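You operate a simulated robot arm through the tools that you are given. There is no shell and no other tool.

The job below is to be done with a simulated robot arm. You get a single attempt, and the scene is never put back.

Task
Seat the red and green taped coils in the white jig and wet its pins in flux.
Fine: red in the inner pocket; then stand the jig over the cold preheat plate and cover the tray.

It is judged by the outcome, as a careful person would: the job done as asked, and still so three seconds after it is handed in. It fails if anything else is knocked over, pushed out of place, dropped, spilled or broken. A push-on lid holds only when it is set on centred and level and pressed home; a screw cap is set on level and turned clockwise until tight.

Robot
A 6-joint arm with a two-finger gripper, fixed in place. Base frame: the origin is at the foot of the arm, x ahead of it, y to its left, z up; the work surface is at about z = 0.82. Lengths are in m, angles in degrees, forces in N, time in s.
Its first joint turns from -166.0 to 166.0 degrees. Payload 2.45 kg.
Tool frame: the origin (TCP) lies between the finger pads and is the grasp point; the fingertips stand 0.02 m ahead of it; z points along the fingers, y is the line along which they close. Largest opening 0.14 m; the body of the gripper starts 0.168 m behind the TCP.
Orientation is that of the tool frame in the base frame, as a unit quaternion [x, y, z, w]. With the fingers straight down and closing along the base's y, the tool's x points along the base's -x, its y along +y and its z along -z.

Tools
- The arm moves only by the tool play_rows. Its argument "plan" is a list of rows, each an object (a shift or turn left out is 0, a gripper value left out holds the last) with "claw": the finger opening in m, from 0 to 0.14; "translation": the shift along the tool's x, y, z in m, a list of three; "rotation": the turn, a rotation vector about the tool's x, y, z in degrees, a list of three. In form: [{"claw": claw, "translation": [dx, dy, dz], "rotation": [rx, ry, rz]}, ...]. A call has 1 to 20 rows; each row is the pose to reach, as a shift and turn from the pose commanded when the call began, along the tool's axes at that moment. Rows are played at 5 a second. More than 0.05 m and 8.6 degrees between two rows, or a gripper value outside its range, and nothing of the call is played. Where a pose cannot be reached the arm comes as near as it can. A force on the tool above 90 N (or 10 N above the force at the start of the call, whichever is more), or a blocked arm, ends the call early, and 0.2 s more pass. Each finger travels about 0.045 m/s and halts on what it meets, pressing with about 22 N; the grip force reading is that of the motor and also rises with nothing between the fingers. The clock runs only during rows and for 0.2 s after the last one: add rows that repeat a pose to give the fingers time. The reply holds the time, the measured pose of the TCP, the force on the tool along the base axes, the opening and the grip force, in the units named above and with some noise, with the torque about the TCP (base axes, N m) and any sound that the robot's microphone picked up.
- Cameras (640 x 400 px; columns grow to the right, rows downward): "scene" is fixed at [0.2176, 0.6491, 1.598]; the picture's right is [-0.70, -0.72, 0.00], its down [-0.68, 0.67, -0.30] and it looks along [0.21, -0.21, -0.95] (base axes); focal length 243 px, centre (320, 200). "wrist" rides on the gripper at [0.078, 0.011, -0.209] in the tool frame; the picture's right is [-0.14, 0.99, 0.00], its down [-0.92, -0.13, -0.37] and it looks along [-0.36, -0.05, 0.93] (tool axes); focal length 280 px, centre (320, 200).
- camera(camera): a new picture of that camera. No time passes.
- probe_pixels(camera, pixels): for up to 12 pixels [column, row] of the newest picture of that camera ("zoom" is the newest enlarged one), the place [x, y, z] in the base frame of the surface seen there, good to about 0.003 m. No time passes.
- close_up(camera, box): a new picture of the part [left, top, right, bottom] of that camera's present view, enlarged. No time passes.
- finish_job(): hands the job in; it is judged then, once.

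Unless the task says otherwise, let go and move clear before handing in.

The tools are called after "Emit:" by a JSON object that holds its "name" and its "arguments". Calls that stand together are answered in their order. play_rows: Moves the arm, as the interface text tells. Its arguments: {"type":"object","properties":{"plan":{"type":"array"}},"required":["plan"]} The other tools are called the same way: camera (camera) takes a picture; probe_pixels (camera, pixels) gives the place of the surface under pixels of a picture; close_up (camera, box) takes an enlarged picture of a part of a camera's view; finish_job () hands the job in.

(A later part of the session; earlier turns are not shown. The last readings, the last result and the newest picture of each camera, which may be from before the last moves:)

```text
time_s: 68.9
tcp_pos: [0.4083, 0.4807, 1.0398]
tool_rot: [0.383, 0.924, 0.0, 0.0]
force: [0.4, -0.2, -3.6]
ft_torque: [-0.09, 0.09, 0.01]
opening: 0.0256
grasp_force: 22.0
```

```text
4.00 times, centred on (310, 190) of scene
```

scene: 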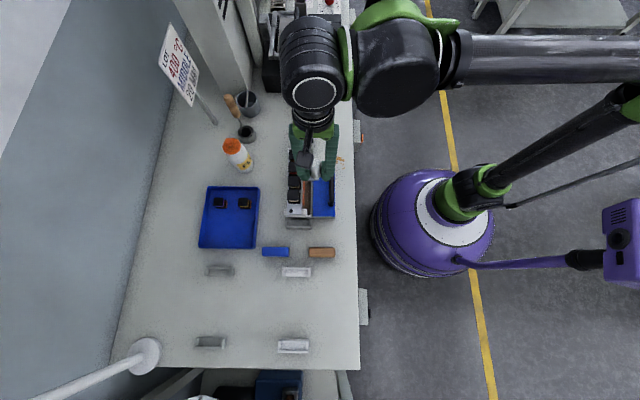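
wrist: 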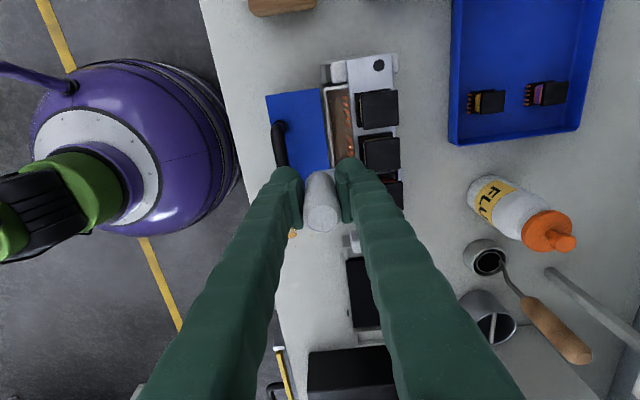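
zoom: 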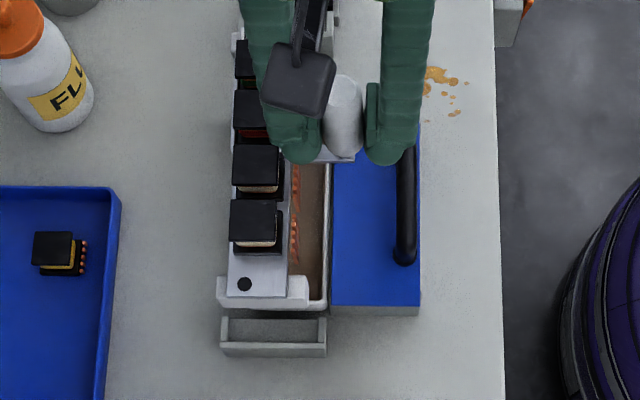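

The jig hovers over the flux tray with the cover's handle ~1 cm clear of the right finger. I'll lower to ~2 cm above seat height and check alignment with the cradles.

Emit:
{"name": "play_rows", "arguments": {"plan": [{"translation": [0, 0, 0.015]}, {"translation": [0, 0, 0.03]}, {"translation": [0, 0, 0.045]}, {"translation": [0, 0, 0.06]}, {"translation": [0, 0, 0.073]}, {"translation": [0, 0, 0.073]}]}}

Emit:
{"name": "camera", "arguments": {"camera": "wrist"}}

Emit:
{"name": "close_up", "arguments": {"camera": "wrist", "box": [300, 20, 440, 120]}}

Emit:
{"name": "close_up", "arguments": {"camera": "scene", "box": [270, 195, 350, 245]}}

Emit:
{"name": "close_up", "arguments": {"camera": "scene", "box": [264, 135, 344, 185]}}

```text
time_s: 70.3
tcp_pos: [0.4085, 0.4798, 0.9637]
tool_rot: [0.383, 0.924, 0.0, 0.0]
force: [0.3, 0.7, -3.7]
ft_torque: [-0.12, 0.09, 0.0]
opening: 0.0261
grasp_force: 22.0
```

```text
taken
```

wrist: 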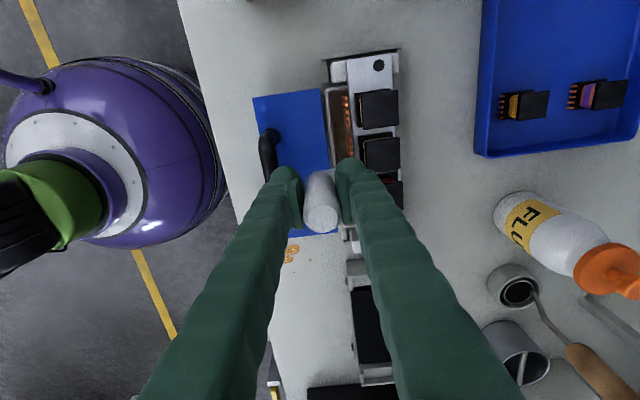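

```text
4.00 times, centred on (370, 70) of wrist
```

zoom: 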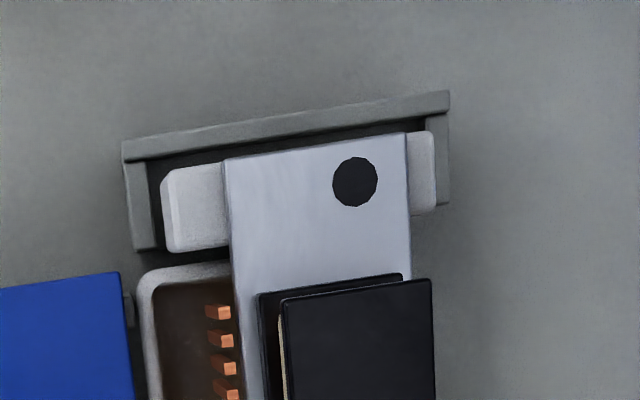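

```text
8.00 times, centred on (310, 220) of scene
```

zoom: 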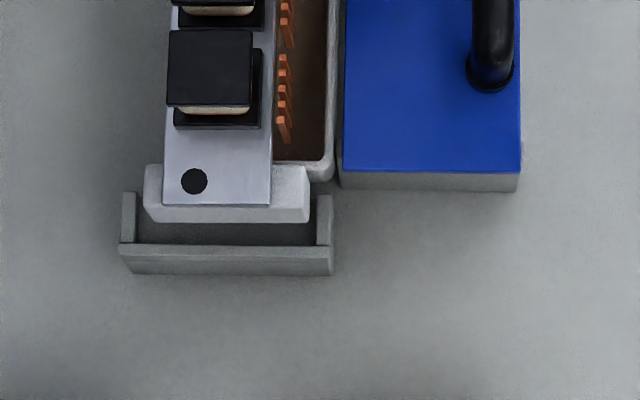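

```text
8.00 times, centred on (304, 160) of scene
```

zoom: 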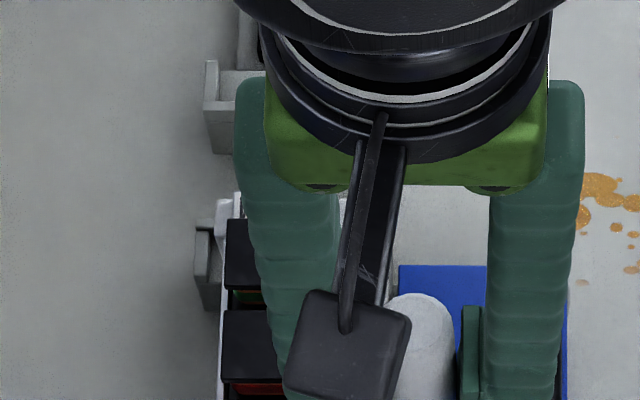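

Reading both views, the jig must shift ~2.8 mm toward +y and ~2.5 mm toward +x to sit centred in the flux cradles. I'll apply that, lower 8 mm and recheck.

Emit:
{"name": "play_rows", "arguments": {"plan": [{"translation": [0.0012, 0.0014, 0.0]}, {"translation": [0.0025, 0.0028, 0.002]}, {"translation": [0.0025, 0.0028, 0.005]}, {"translation": [0.0025, 0.0028, 0.008]}, {"translation": [0.0025, 0.0028, 0.008]}]}}

Emit:
{"name": "camera", "arguments": {"camera": "wrist"}}

Emit:
{"name": "close_up", "arguments": {"camera": "wrist", "box": [310, 30, 430, 100]}}

Emit:
{"name": "close_up", "arguments": {"camera": "scene", "box": [276, 205, 326, 235]}}

Emit:
{"name": "close_up", "arguments": {"camera": "wrist", "box": [320, 210, 400, 260]}}

```text
time_s: 71.5
tcp_pos: [0.4096, 0.4858, 0.9588]
tool_rot: [0.383, 0.924, 0.0, -0.001]
force: [0.1, 0.3, -4.1]
ft_torque: [-0.1, 0.13, -0.01]
opening: 0.0259
grasp_force: 21.9
```

```text
taken
```

wrist: 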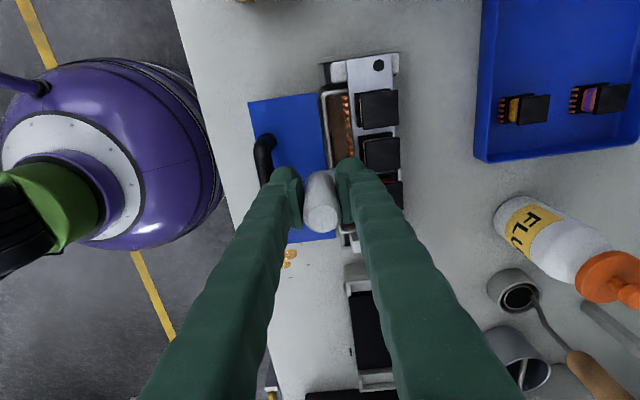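

```text
5.33 times, centred on (370, 65) of wrist
```

zoom: 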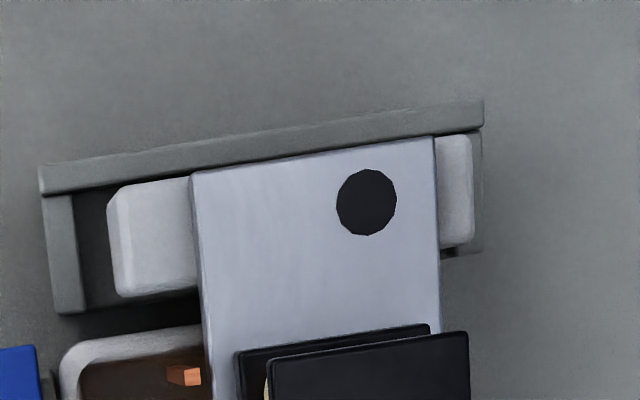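

```text
12.80 times, centred on (301, 220) of scene
```

zoom: 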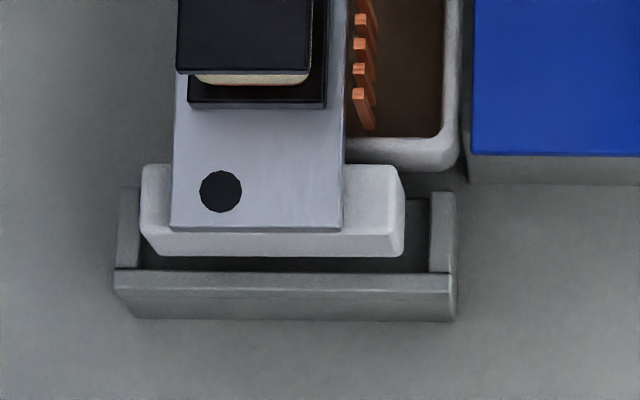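

```text
8.00 times, centred on (360, 235) of wrist
```

zoom: 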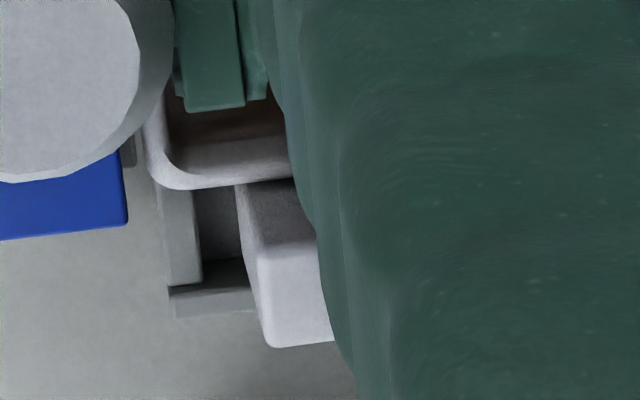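

Both ends now show foot gaps of ~3.6 mm and ~6.5 mm to the lips, with no rotation; I'll nudge 1 mm back for centring and lower most of the way toward the seat.

Emit:
{"name": "play_rows", "arguments": {"plan": [{"translation": [-0.0012, -0.001, 0.001]}, {"translation": [-0.0012, -0.001, 0.004]}, {"translation": [-0.0012, -0.001, 0.007]}, {"translation": [-0.0012, -0.001, 0.0095]}, {"translation": [-0.0012, -0.001, 0.0095]}]}}

Emit:
{"name": "close_up", "arguments": {"camera": "scene", "box": [276, 195, 336, 235]}}

Emit:
{"name": "close_up", "arguments": {"camera": "wrist", "box": [240, 100, 400, 240]}}

```text
time_s: 72.7
tcp_pos: [0.4085, 0.4842, 0.9491]
tool_rot: [0.383, 0.924, -0.001, 0.0]
force: [0.0, -1.0, -2.8]
ft_torque: [-0.06, 0.11, 0.01]
opening: 0.0257
grasp_force: 22.1
```

```text
10.00 times, centred on (306, 215) of scene
```

zoom: 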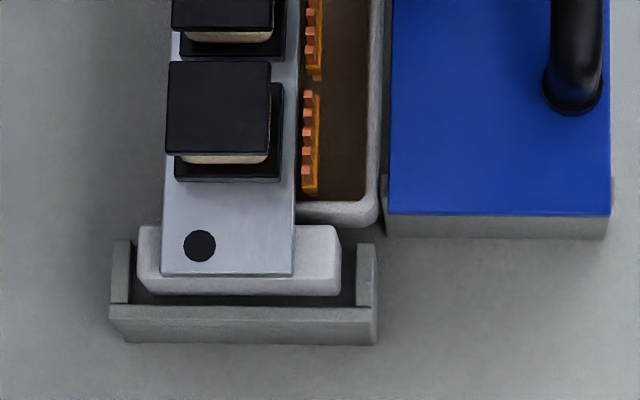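

```text
2.86 times, centred on (320, 170) of wrist
```

zoom: 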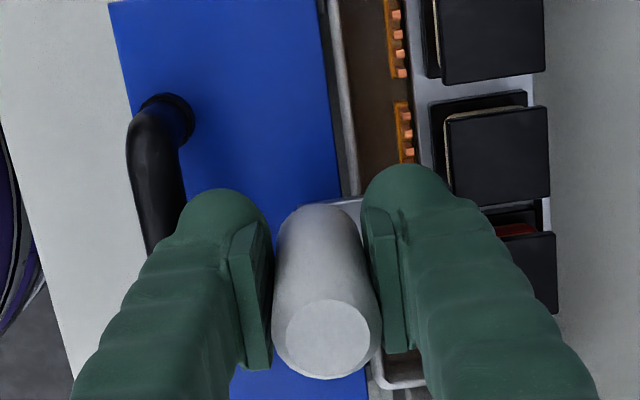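

Amber wetting shows at the pin tips in the flux (scene zoom ~312,145). I'll lower the last few millimetres in small steps until the jig rests in the cradles, watching force.

Emit:
{"name": "play_rows", "arguments": {"plan": [{"translation": [0, 0, 0.001]}, {"translation": [0, 0, 0.002]}, {"translation": [0, 0, 0.002]}]}}

Emit:
{"name": "play_rows", "arguments": {"plan": [{"translation": [0, 0, 0.001]}, {"translation": [0, 0, 0.001]}]}}

```text
time_s: 73.5
tcp_pos: [0.4092, 0.4843, 0.9464]
tool_rot: [0.383, 0.924, 0.0, 0.0]
force: [-0.3, -0.3, -1.3]
ft_torque: [-0.18, -0.05, -0.02]
opening: 0.0259
grasp_force: 22.3
```

```text
time_s: 74.1
tcp_pos: [0.4094, 0.4839, 0.9456]
tool_rot: [0.383, 0.924, 0.0, 0.0]
force: [-0.9, -0.1, 0.4]
ft_torque: [0.06, 0.03, 0.03]
opening: 0.0258
grasp_force: 21.7
```

The tool now carries no weight (force ~0), so the jig rests in the flux cradles with pins immersed. I'll hold about a second and look.

Emit:
{"name": "play_rows", "arguments": {"plan": [{"translation": [0, 0, 0.0]}, {"translation": [0, 0, 0.0]}, {"translation": [0, 0, 0.0]}, {"translation": [0, 0, 0.0]}, {"translation": [0, 0, 0.0]}, {"translation": [0, 0, 0.0]}, {"translation": [0, 0, 0.0]}]}}

Emit:
{"name": "close_up", "arguments": {"camera": "scene", "box": [270, 150, 350, 240]}}

Emit:
{"name": "close_up", "arguments": {"camera": "scene", "box": [276, 195, 336, 235]}}

Emit:
{"name": "close_up", "arguments": {"camera": "wrist", "box": [320, 50, 400, 170]}}

```text
time_s: 75.7
tcp_pos: [0.4089, 0.4845, 0.9445]
tool_rot: [0.383, 0.924, 0.001, 0.001]
force: [-0.4, -1.2, -0.3]
ft_torque: [-0.01, 0.0, -0.01]
opening: 0.0254
grasp_force: 21.9
```

```text
4.44 times, centred on (310, 195) of scene
```

zoom: 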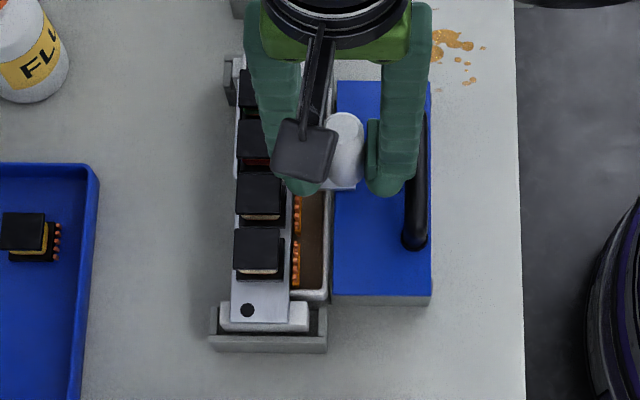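

```text
10.00 times, centred on (306, 215) of scene
```

zoom: 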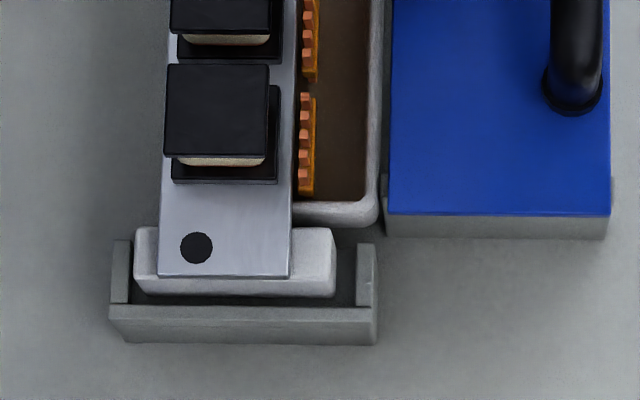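

```text
3.33 times, centred on (360, 110) of wrist
```

zoom: 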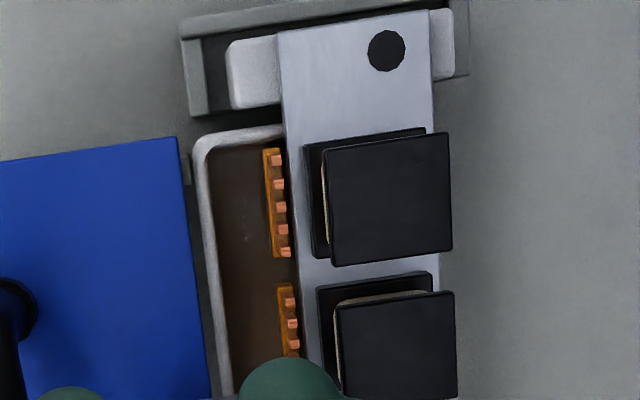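

The jig is seated in the flux cradles with the pins wetted. I'll lift it slowly straight up, pause to drain, then carry it along -u to above the preheat plate.

Emit:
{"name": "play_rows", "arguments": {"plan": [{"translation": [0, 0, -0.003]}, {"translation": [0, 0, -0.008]}, {"translation": [0, 0, -0.014]}, {"translation": [0, 0, -0.02]}, {"translation": [0, 0, -0.026]}, {"translation": [0, 0, -0.026]}, {"translation": [0, 0, -0.026]}, {"translation": [0, 0, -0.026]}, {"translation": [0, 0, -0.026]}, {"translation": [0, 0, -0.036]}, {"translation": [0, 0, -0.052]}, {"translation": [0, 0, -0.07]}, {"translation": [0, 0, -0.086]}, {"translation": [0, 0, -0.092]}, {"translation": [0, 0, -0.092]}, {"translation": [0, 0, -0.092]}]}}

Emit:
{"name": "camera", "arguments": {"camera": "wrist"}}

Emit:
{"name": "close_up", "arguments": {"camera": "scene", "box": [260, 140, 360, 240]}}

```text
time_s: 79.1
tcp_pos: [0.4092, 0.4846, 1.0368]
tool_rot: [0.383, 0.924, 0.0, 0.0]
force: [-0.2, 0.7, -3.0]
ft_torque: [-0.09, 0.13, -0.01]
opening: 0.0257
grasp_force: 21.8
```

```text
taken
```

wrist: 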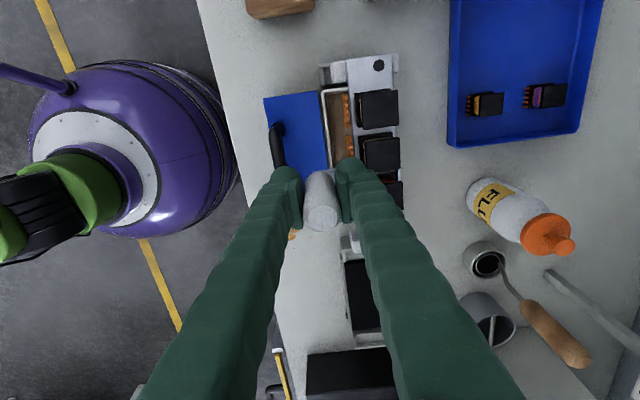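

```text
4.00 times, centred on (310, 190) of scene
```

zoom: 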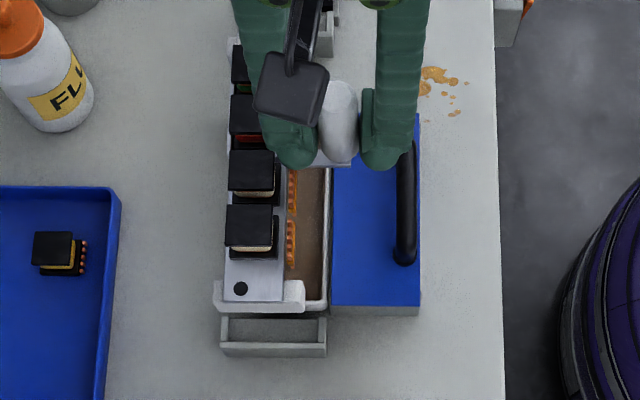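

The pins keep their amber coat, so they're wet. Now I'll carry the jig 0.2695 along -u to above the preheat cradles.

Emit:
{"name": "play_rows", "arguments": {"plan": [{"translation": [-0.012, 0, 0]}, {"translation": [-0.035, 0, 0]}, {"translation": [-0.068, 0, 0]}, {"translation": [-0.102, 0, 0]}, {"translation": [-0.136, 0, 0]}, {"translation": [-0.17, 0, 0]}, {"translation": [-0.204, 0, 0]}, {"translation": [-0.235, 0, 0]}, {"translation": [-0.258, 0, 0]}, {"translation": [-0.2695, 0, 0]}, {"translation": [-0.2695, 0, 0]}, {"translation": [-0.2695, 0, 0]}]}}

Emit:
{"name": "camera", "arguments": {"camera": "wrist"}}

Emit:
{"name": "camera", "arguments": {"camera": "scene"}}

Emit:
{"name": "close_up", "arguments": {"camera": "scene", "box": [260, 80, 340, 170]}}

```text
time_s: 81.7
tcp_pos: [0.5994, 0.2933, 1.0367]
tool_rot: [0.383, 0.924, 0.0, 0.0]
force: [-0.3, 0.1, -3.7]
ft_torque: [-0.07, 0.13, -0.03]
opening: 0.0259
grasp_force: 21.9
```

```text
taken
```

wrist: 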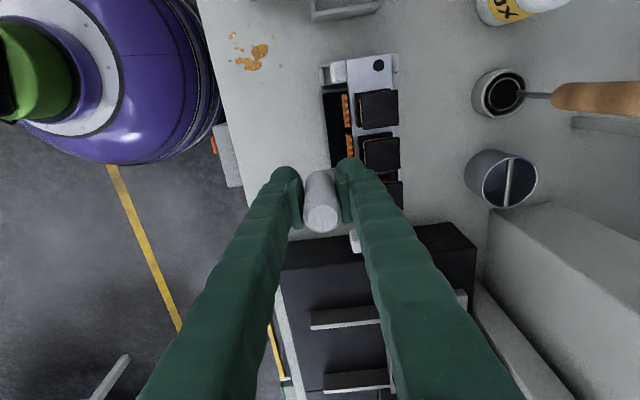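

```text
taken
```

scene: 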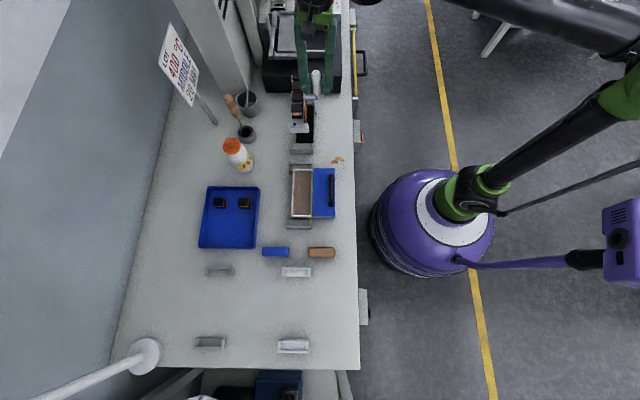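

```text
4.44 times, centred on (300, 125) of scene
```

zoom: 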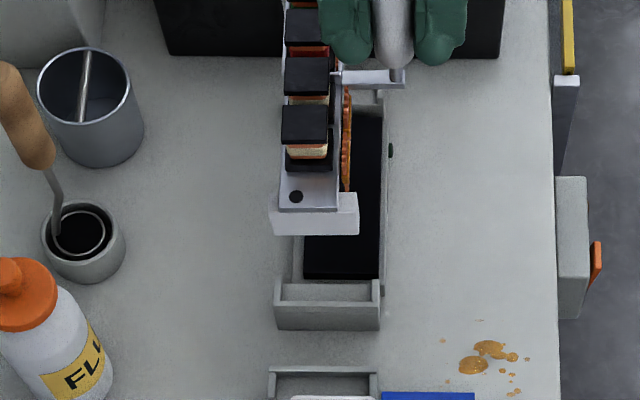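

The jig is over the preheat plate. I'll lower to ~2 cm above its seat and check alignment with these cradles.

Emit:
{"name": "play_rows", "arguments": {"plan": [{"translation": [0, 0, 0.015]}, {"translation": [0, 0, 0.03]}, {"translation": [0, 0, 0.045]}, {"translation": [0, 0, 0.06]}, {"translation": [0, 0, 0.072]}, {"translation": [0, 0, 0.072]}]}}

Emit:
{"name": "camera", "arguments": {"camera": "wrist"}}

Emit:
{"name": "close_up", "arguments": {"camera": "wrist", "box": [310, 20, 430, 100]}}

Emit:
{"name": "close_up", "arguments": {"camera": "scene", "box": [270, 120, 330, 160]}}

Emit:
{"name": "close_up", "arguments": {"camera": "wrist", "box": [300, 200, 420, 280]}}

Emit:
{"name": "close_up", "arguments": {"camera": "scene", "box": [280, 80, 340, 120]}}

```text
time_s: 83.1
tcp_pos: [0.5999, 0.2938, 0.9642]
tool_rot: [0.383, 0.924, 0.0, -0.001]
force: [-1.2, 0.6, -3.5]
ft_torque: [-0.1, 0.12, 0.0]
opening: 0.0259
grasp_force: 22.4
```

```text
taken
```

wrist: 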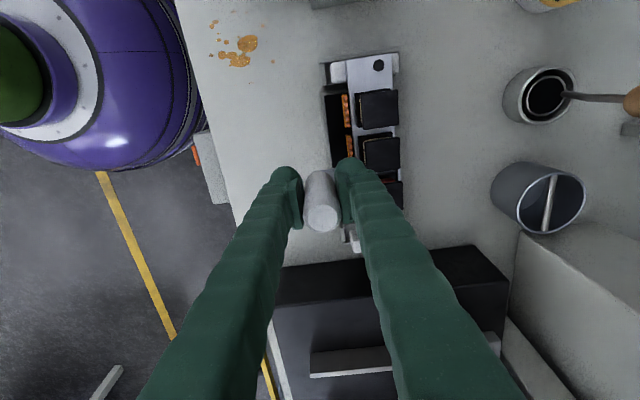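

```text
5.00 times, centred on (370, 60) of wrist
```

zoom: 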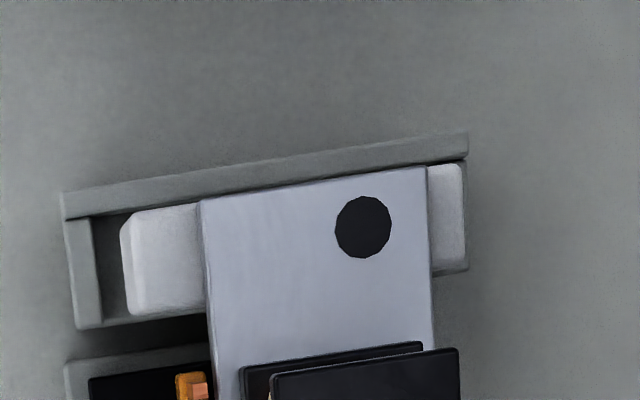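

```text
10.00 times, centred on (300, 140) of scene
```

zoom: 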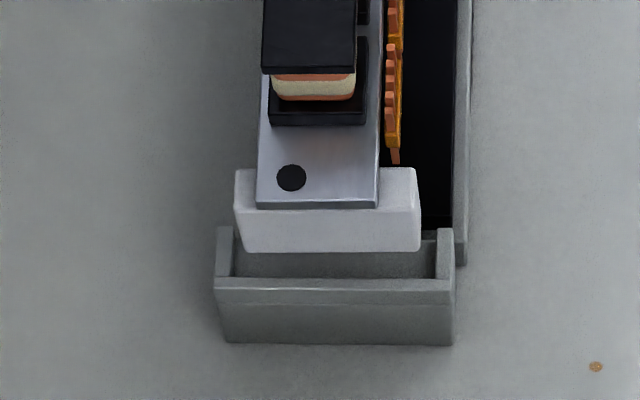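

```text
5.00 times, centred on (360, 240) of wrist
```

zoom: 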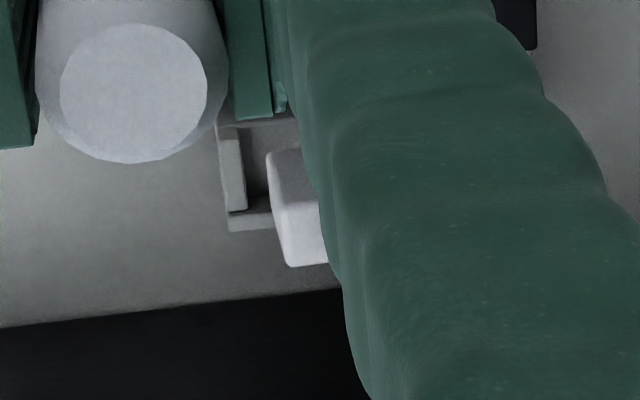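

```text
10.00 times, centred on (310, 100) of scene
```

zoom: 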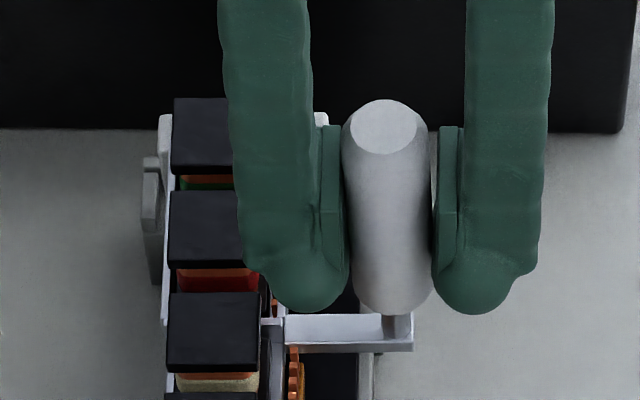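

Foot gaps to the preheat cradle read ~6/6 mm across and ~4/4 mm lengthwise at both ends, so the jig is centred. I'll lower it to just above the seat, then feel it down.

Emit:
{"name": "play_rows", "arguments": {"plan": [{"translation": [0, 0, 0.003]}, {"translation": [0, 0, 0.008]}, {"translation": [0, 0, 0.013]}, {"translation": [0, 0, 0.016]}, {"translation": [0, 0, 0.016]}]}}

Emit:
{"name": "play_rows", "arguments": {"plan": [{"translation": [0, 0, 0.001]}, {"translation": [0, 0, 0.002]}, {"translation": [0, 0, 0.002]}]}}

Emit:
{"name": "play_rows", "arguments": {"plan": [{"translation": [0, 0, 0.001]}, {"translation": [0, 0, 0.001]}]}}

```text
time_s: 84.3
tcp_pos: [0.5998, 0.2938, 0.9492]
tool_rot: [0.382, 0.924, 0.0, 0.0]
force: [-0.9, -0.4, -3.6]
ft_torque: [-0.09, 0.13, 0.03]
opening: 0.026
grasp_force: 22.1
```

```text
time_s: 85.1
tcp_pos: [0.6001, 0.2932, 0.9474]
tool_rot: [0.383, 0.924, 0.001, 0.0]
force: [-0.6, 0.6, -3.3]
ft_torque: [-0.06, 0.14, -0.04]
opening: 0.0258
grasp_force: 22.1
```

```text
time_s: 85.7
tcp_pos: [0.5996, 0.2932, 0.9463]
tool_rot: [0.383, 0.924, 0.001, 0.0]
force: [-0.7, 0.6, -1.6]
ft_torque: [-0.15, -0.07, -0.06]
opening: 0.0258
grasp_force: 22.0
```

The weight is beginning to transfer (-1.6 N). I'll lower another millimetre and check both ends before releasing.

Emit:
{"name": "play_rows", "arguments": {"plan": [{"translation": [0, 0, 0.001]}, {"translation": [0, 0, 0.001]}, {"translation": [0, 0, 0.001]}]}}

Emit:
{"name": "close_up", "arguments": {"camera": "scene", "box": [270, 85, 340, 165]}}

Emit:
{"name": "close_up", "arguments": {"camera": "scene", "box": [270, 120, 330, 160]}}

Emit:
{"name": "close_up", "arguments": {"camera": "wrist", "box": [310, 20, 430, 100]}}

```text
time_s: 86.5
tcp_pos: [0.5998, 0.2935, 0.9461]
tool_rot: [0.384, 0.923, 0.0, 0.0]
force: [-1.1, -0.5, 0.2]
ft_torque: [0.04, 0.01, -0.01]
opening: 0.0259
grasp_force: 22.4
```

```text
5.00 times, centred on (305, 125) of scene
```

zoom: 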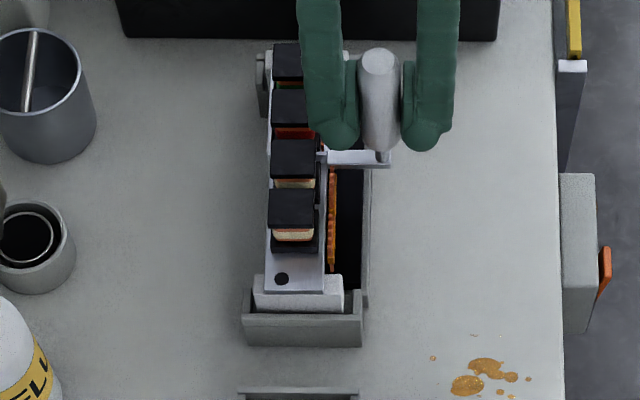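

```text
10.00 times, centred on (300, 140) of scene
```

zoom: 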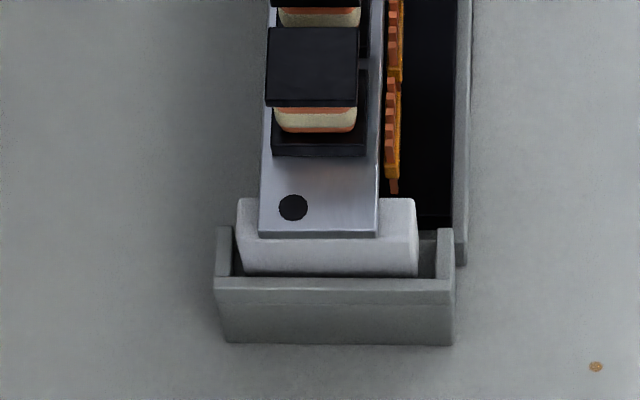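

```text
5.00 times, centred on (370, 60) of wrist
```

zoom: 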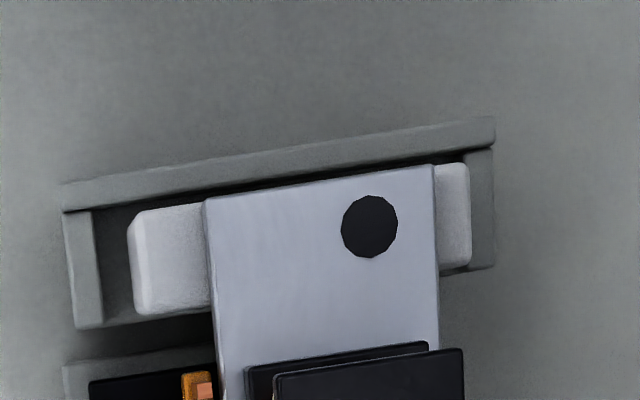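

The jig rests in the preheat cradles with no load on the tool. I'll open the fingers to 0.044 and rise straight up.

Emit:
{"name": "play_rows", "arguments": {"plan": [{"claw": 0.044, "translation": [0, 0, 0]}, {"claw": 0.044, "translation": [0, 0, 0]}, {"claw": 0.044, "translation": [0, 0, 0]}, {"claw": 0.044, "translation": [0, 0, -0.01]}, {"claw": 0.044, "translation": [0, 0, -0.03]}, {"claw": 0.044, "translation": [0, 0, -0.055]}, {"claw": 0.044, "translation": [0, 0, -0.085]}, {"claw": 0.044, "translation": [0, 0, -0.11]}, {"claw": 0.044, "translation": [0, 0, -0.11]}]}}

Emit:
{"name": "camera", "arguments": {"camera": "wrist"}}

Emit:
{"name": "close_up", "arguments": {"camera": "scene", "box": [270, 85, 340, 165]}}

Emit:
{"name": "close_up", "arguments": {"camera": "wrist", "box": [280, 60, 440, 260]}}

```text
time_s: 88.5
tcp_pos: [0.6005, 0.2914, 1.0541]
tool_rot: [0.382, 0.924, -0.001, 0.0]
force: [0.5, 0.4, 0.1]
ft_torque: [-0.03, 0.01, 0.02]
opening: 0.044
grasp_force: 0.0
```

```text
taken
```

wrist: 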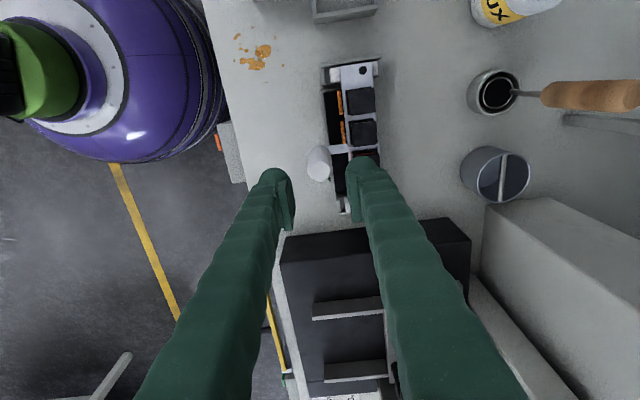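

```text
5.00 times, centred on (305, 125) of scene
```

zoom: 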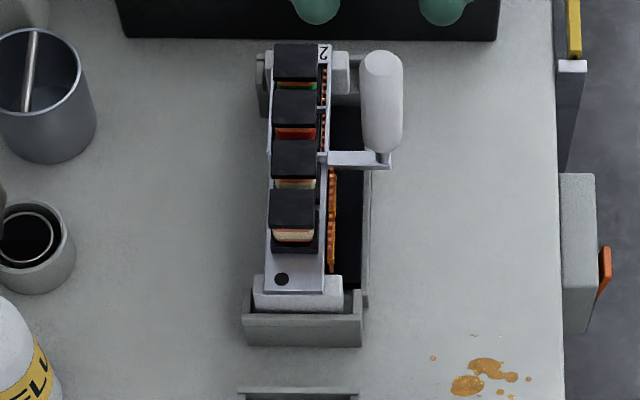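

```text
2.00 times, centred on (360, 160) of wrist
```

zoom: 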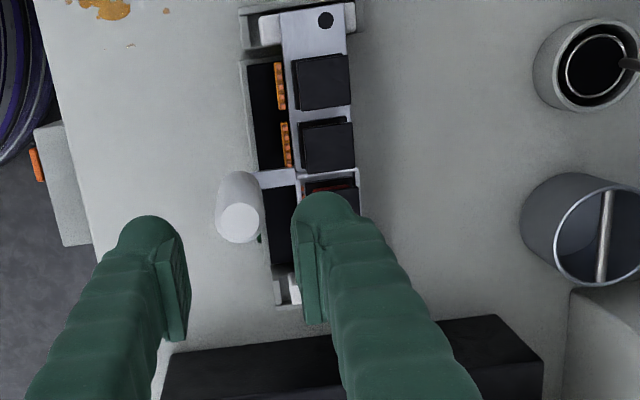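

The jig stands over the preheat plate with green and red in place and pins coated amber. Now I'll go back to the cover's handle near (0.3735, 0.453) to close the flux tray.

Emit:
{"name": "play_rows", "arguments": {"plan": [{"claw": 0.05, "translation": [0.02, 0, 0]}, {"translation": [0.06, -0.005, 0]}, {"translation": [0.1, -0.013, 0]}, {"translation": [0.14, -0.022, 0]}, {"translation": [0.18, -0.03, 0]}, {"translation": [0.22, -0.038, 0.005]}, {"translation": [0.255, -0.044, 0.02]}, {"translation": [0.2746, -0.0457, 0.045]}, {"translation": [0.2746, -0.0457, 0.07]}, {"translation": [0.2746, -0.0457, 0.07]}]}}

Emit:
{"name": "camera", "arguments": {"camera": "wrist"}}

Emit:
{"name": "close_up", "arguments": {"camera": "wrist", "box": [240, 100, 400, 220]}}

```text
time_s: 90.7
tcp_pos: [0.374, 0.4535, 0.9841]
tool_rot: [0.382, 0.924, 0.001, 0.001]
force: [-0.6, -0.4, -0.3]
ft_torque: [0.01, 0.0, 0.02]
opening: 0.05
grasp_force: 0.0
```

```text
taken
```

wrist: 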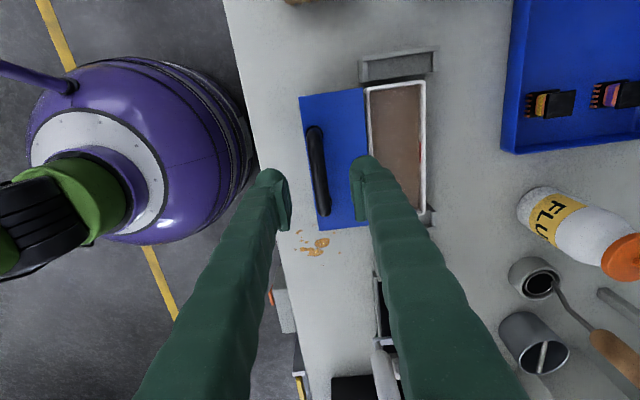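

```text
3.33 times, centred on (320, 160) of wrist
```

zoom: 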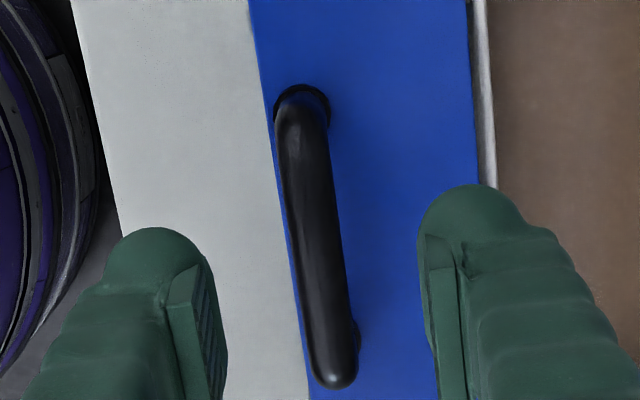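

The handle is centred under the TCP (bar at zoom 318,238). I'll descend to z≈0.915 and close on it.

Emit:
{"name": "play_rows", "arguments": {"plan": [{"claw": 0.05, "translation": [0, 0, 0.02]}, {"claw": 0.05, "translation": [0, 0, 0.04]}, {"claw": 0.05, "translation": [0, 0, 0.058]}, {"claw": 0.05, "translation": [0, 0, 0.068]}, {"claw": 0.05, "translation": [0, 0, 0.068]}, {"claw": 0.008, "translation": [0, 0, 0.068]}, {"claw": 0.008, "translation": [0, 0, 0.068]}, {"claw": 0.008, "translation": [0, 0, 0.068]}, {"claw": 0.008, "translation": [0, 0, 0.068]}, {"claw": 0.008, "translation": [0, 0, 0.068]}]}}

Emit:
{"name": "close_up", "arguments": {"camera": "scene", "box": [270, 150, 350, 240]}}

```text
time_s: 92.9
tcp_pos: [0.3732, 0.4556, 0.9186]
tool_rot: [0.383, 0.924, 0.0, 0.001]
force: [0.6, 0.4, -4.0]
ft_torque: [0.07, 0.06, -0.05]
opening: 0.012
grasp_force: 38.7
```

```text
4.44 times, centred on (310, 195) of scene
```

zoom: 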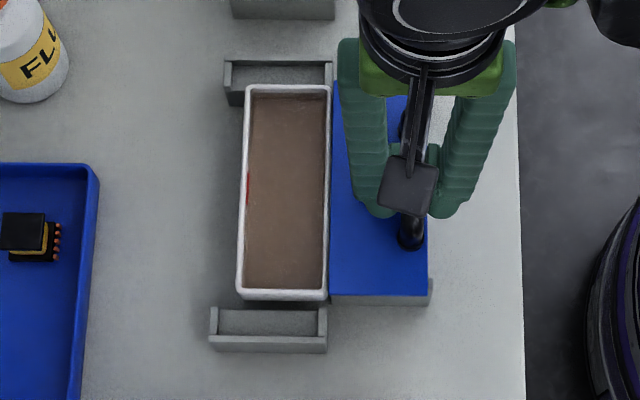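

The handle is gripped. I'll slide the cover back toward -v (tool +y) in stages, first 4 cm.

Emit:
{"name": "play_rows", "arguments": {"plan": [{"translation": [0, 0.003, 0]}, {"translation": [0, 0.01, 0]}, {"translation": [0, 0.02, 0]}, {"translation": [0, 0.03, 0]}, {"translation": [0, 0.04, 0]}, {"translation": [0, 0.04, 0]}]}}

Emit:
{"name": "close_up", "arguments": {"camera": "scene", "box": [270, 150, 350, 240]}}

```text
time_s: 94.3
tcp_pos: [0.4014, 0.4848, 0.9177]
tool_rot: [0.382, 0.924, 0.0, 0.0]
force: [-3.9, 3.3, -20.9]
ft_torque: [0.29, 0.3, -0.03]
opening: 0.0119
grasp_force: 38.7
```

```text
4.44 times, centred on (310, 195) of scene
```

zoom: 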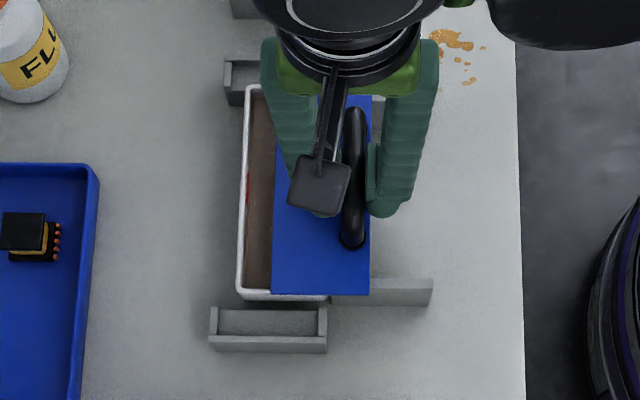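

The cover is over halfway; there's ~20 N of upward bias again, so I'll ease down 0.7 mm while continuing, leaving the last few millimetres.

Emit:
{"name": "play_rows", "arguments": {"plan": [{"translation": [0, 0.002, 0.0006]}, {"translation": [0, 0.009, 0.0007]}, {"translation": [0, 0.017, 0.0007]}, {"translation": [0, 0.023, 0.0007]}, {"translation": [0, 0.023, 0.0007]}]}}

Emit:
{"name": "close_up", "arguments": {"camera": "scene", "box": [270, 150, 350, 240]}}

Emit:
{"name": "close_up", "arguments": {"camera": "scene", "box": [280, 210, 340, 240]}}

```text
time_s: 95.5
tcp_pos: [0.4176, 0.4996, 0.918]
tool_rot: [0.383, 0.924, -0.002, 0.0]
force: [-2.8, 3.9, -2.8]
ft_torque: [0.06, 0.11, 0.0]
opening: 0.0119
grasp_force: 39.4
```

```text
4.44 times, centred on (310, 195) of scene
```

zoom: 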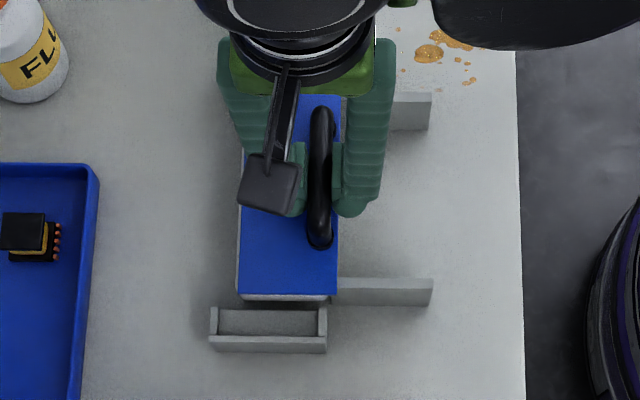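

```text
10.67 times, centred on (310, 225) of scene
```

zoom: 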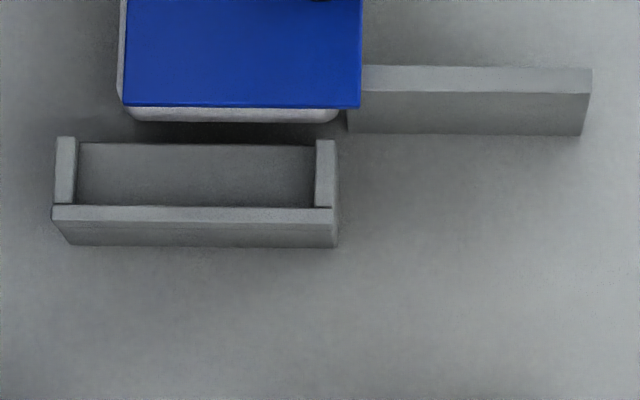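

Compared with the original picture (cover edge at x=107–346), it now reads 123–361, so 4.5 mm remain. I'll slide that.

Emit:
{"name": "play_rows", "arguments": {"plan": [{"translation": [0, 0.002, 0.0]}, {"translation": [0, 0.0045, 0.0]}, {"translation": [0, 0.0045, 0.0]}]}}

Emit:
{"name": "close_up", "arguments": {"camera": "scene", "box": [280, 210, 340, 240]}}

Emit:
{"name": "close_up", "arguments": {"camera": "wrist", "box": [220, 40, 420, 180]}}

```text
time_s: 96.3
tcp_pos: [0.4204, 0.5022, 0.9178]
tool_rot: [0.382, 0.924, 0.0, 0.0]
force: [-4.0, 3.9, 1.2]
ft_torque: [0.12, 0.12, 0.0]
opening: 0.0122
grasp_force: 38.6
```

```text
10.67 times, centred on (310, 225) of scene
```

zoom: 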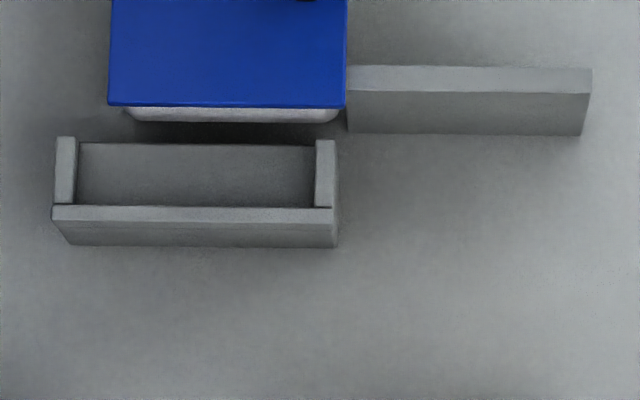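

```text
2.86 times, centred on (320, 110) of wrist
```

zoom: 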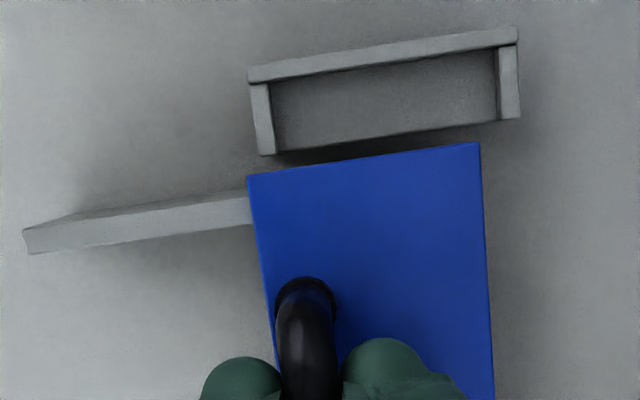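

The cover is back to its original edges (108–347 vs 107–346). I'll release, rise, and move clear for a final inspection.

Emit:
{"name": "play_rows", "arguments": {"plan": [{"claw": 0.05, "translation": [0, 0, 0]}, {"claw": 0.05, "translation": [0, 0, 0]}, {"claw": 0.05, "translation": [0, 0, 0]}, {"claw": 0.05, "translation": [0, 0, -0.01]}, {"claw": 0.05, "translation": [0, 0, -0.035]}, {"claw": 0.05, "translation": [0, 0, -0.07]}, {"claw": 0.05, "translation": [0, 0, -0.11]}, {"claw": 0.06, "translation": [0, -0.03, -0.14]}, {"translation": [-0.01, -0.075, -0.16]}, {"translation": [-0.02, -0.12, -0.18]}, {"translation": [-0.03, -0.165, -0.2]}, {"translation": [-0.04, -0.21, -0.22]}, {"translation": [-0.05, -0.25, -0.23]}, {"translation": [-0.05, -0.25, -0.23]}]}}

Emit:
{"name": "camera", "arguments": {"camera": "scene"}}

Emit:
{"name": "close_up", "arguments": {"camera": "scene", "box": [210, 70, 370, 240]}}

Emit:
{"name": "close_up", "arguments": {"camera": "scene", "box": [270, 85, 340, 165]}}

Emit:
{"name": "close_up", "arguments": {"camera": "scene", "box": [280, 160, 344, 240]}}

```text
refused: row 9 steps farther than a row can; nothing moved
```

```text
taken
```

scene: 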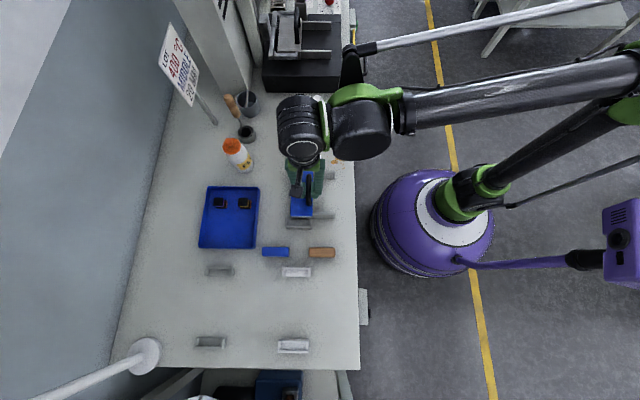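

```text
2.35 times, centred on (290, 155) of scene
```

zoom: 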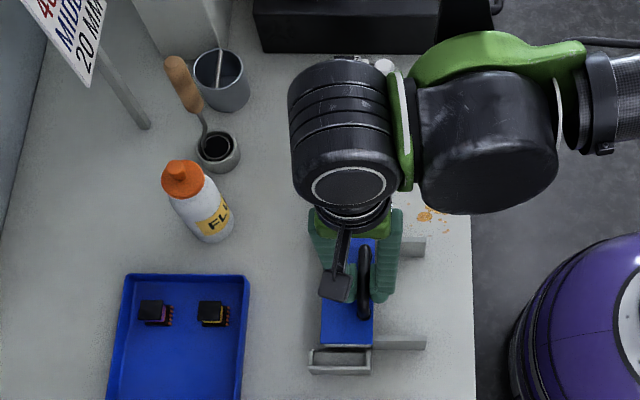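

```text
5.00 times, centred on (305, 125) of scene
```

zoom: 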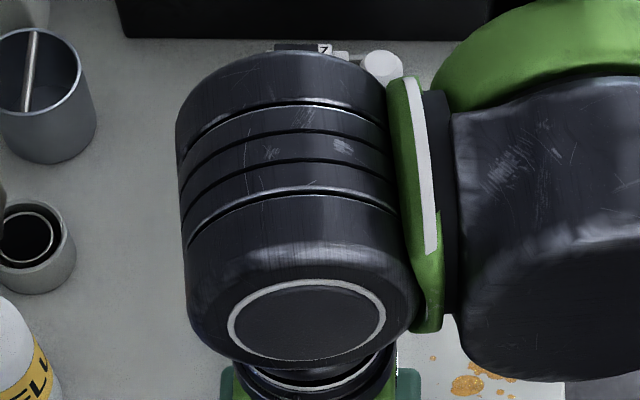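

```text
5.00 times, centred on (312, 200) of scene
```

zoom: 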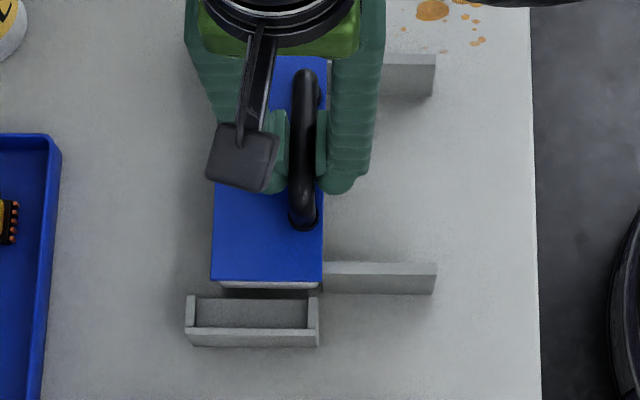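

Nothing moved because one step was slightly too long (row 9). I'll repeat with smaller steps: release, rise, and clear toward the base.

Emit:
{"name": "play_rows", "arguments": {"plan": [{"claw": 0.05, "translation": [0, 0, 0]}, {"claw": 0.05, "translation": [0, 0, 0]}, {"claw": 0.05, "translation": [0, 0, 0]}, {"claw": 0.05, "translation": [0, 0, -0.01]}, {"claw": 0.05, "translation": [0, 0, -0.035]}, {"claw": 0.05, "translation": [0, 0, -0.07]}, {"claw": 0.05, "translation": [0, 0, -0.11]}, {"claw": 0.06, "translation": [0, -0.025, -0.14]}, {"translation": [-0.01, -0.06, -0.16]}, {"translation": [-0.02, -0.1, -0.175]}, {"translation": [-0.03, -0.14, -0.19]}, {"translation": [-0.04, -0.18, -0.205]}, {"translation": [-0.05, -0.22, -0.22]}, {"translation": [-0.05, -0.25, -0.23]}, {"translation": [-0.05, -0.25, -0.23]}]}}

Emit:
{"name": "camera", "arguments": {"camera": "scene"}}

Emit:
{"name": "close_up", "arguments": {"camera": "scene", "box": [270, 85, 340, 165]}}

Emit:
{"name": "close_up", "arguments": {"camera": "scene", "box": [280, 160, 344, 240]}}

Emit:
{"name": "close_up", "arguments": {"camera": "scene", "box": [190, 230, 360, 360]}}

```text
time_s: 99.5
tcp_pos: [0.2798, 0.2922, 1.1473]
tool_rot: [0.382, 0.924, 0.001, -0.001]
force: [-0.2, 0.4, -0.6]
ft_torque: [0.0, -0.01, -0.01]
opening: 0.0601
grasp_force: 0.1
```

```text
taken
```

scene: 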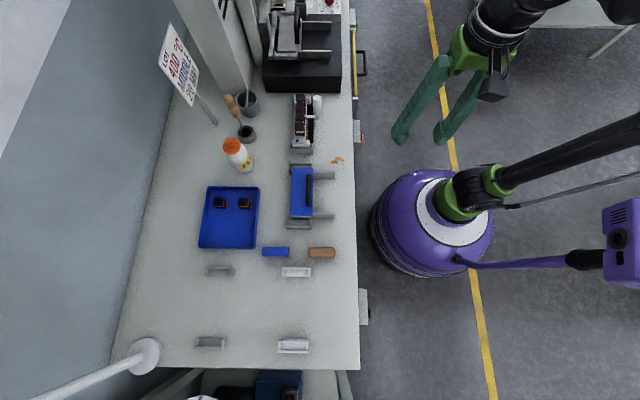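

```text
5.00 times, centred on (305, 125) of scene
```

zoom: 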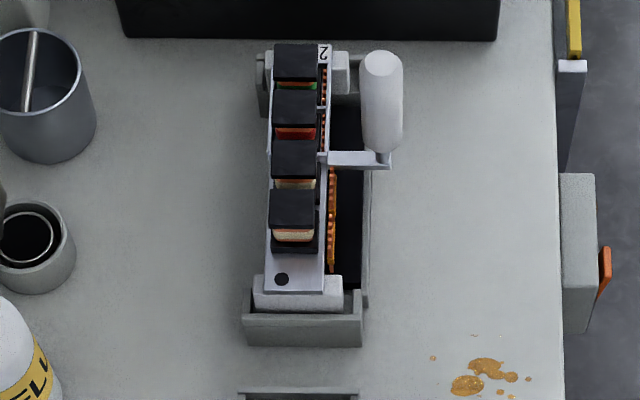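

```text
5.00 times, centred on (312, 200) of scene
```

zoom: 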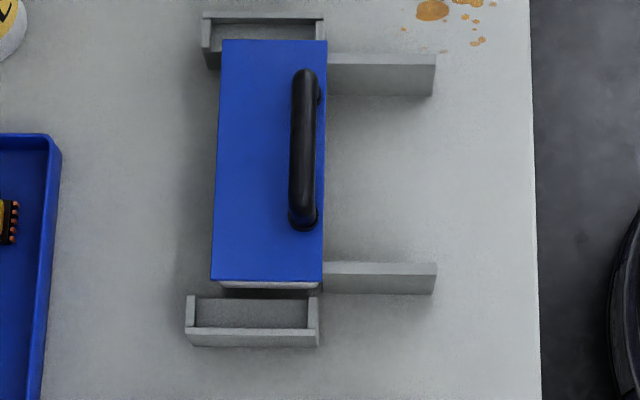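

```text
3.08 times, centred on (275, 295) of scene
```

zoom: 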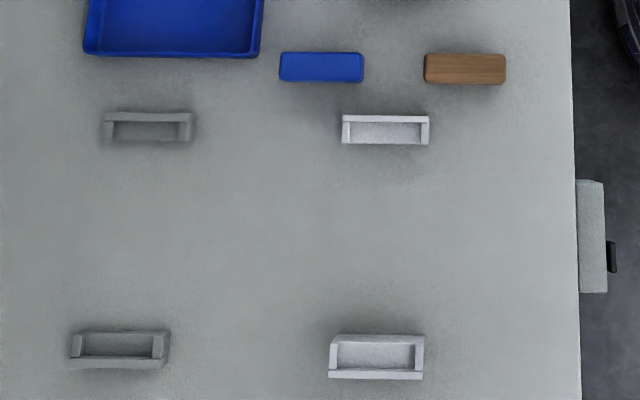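

The cover matches its original position and the jig stands on the preheat cradles; everything else looks unmoved. I'll zoom closely on the jig to check that the coils are seated and whether all pin rows are wet.

Emit:
{"name": "close_up", "arguments": {"camera": "scene", "box": [286, 90, 326, 120]}}

Emit:
{"name": "close_up", "arguments": {"camera": "scene", "box": [286, 115, 326, 155]}}

Emit:
{"name": "camera", "arguments": {"camera": "wrist"}}

```text
13.33 times, centred on (306, 105) of scene
```

zoom: 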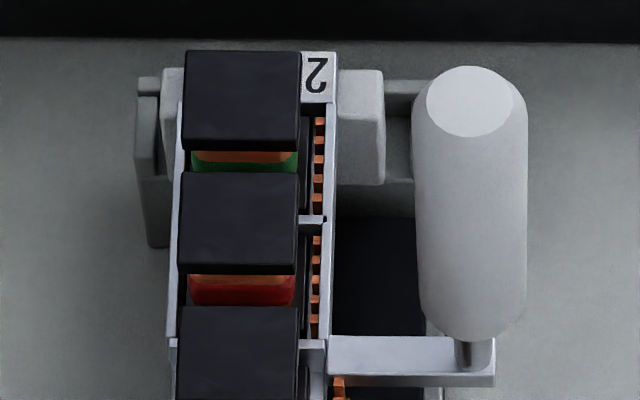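

```text
10.00 times, centred on (306, 135) of scene
```

zoom: 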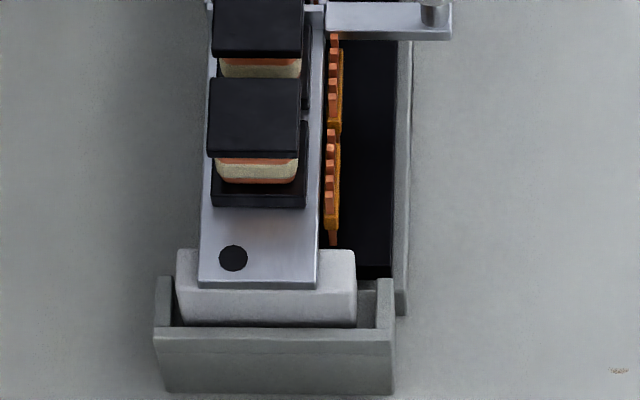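

```text
taken
```

wrist: 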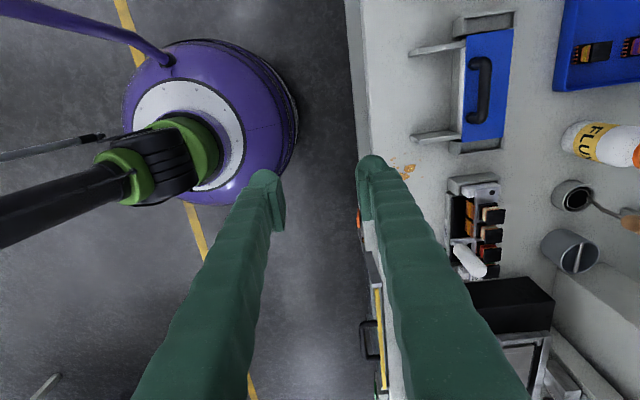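

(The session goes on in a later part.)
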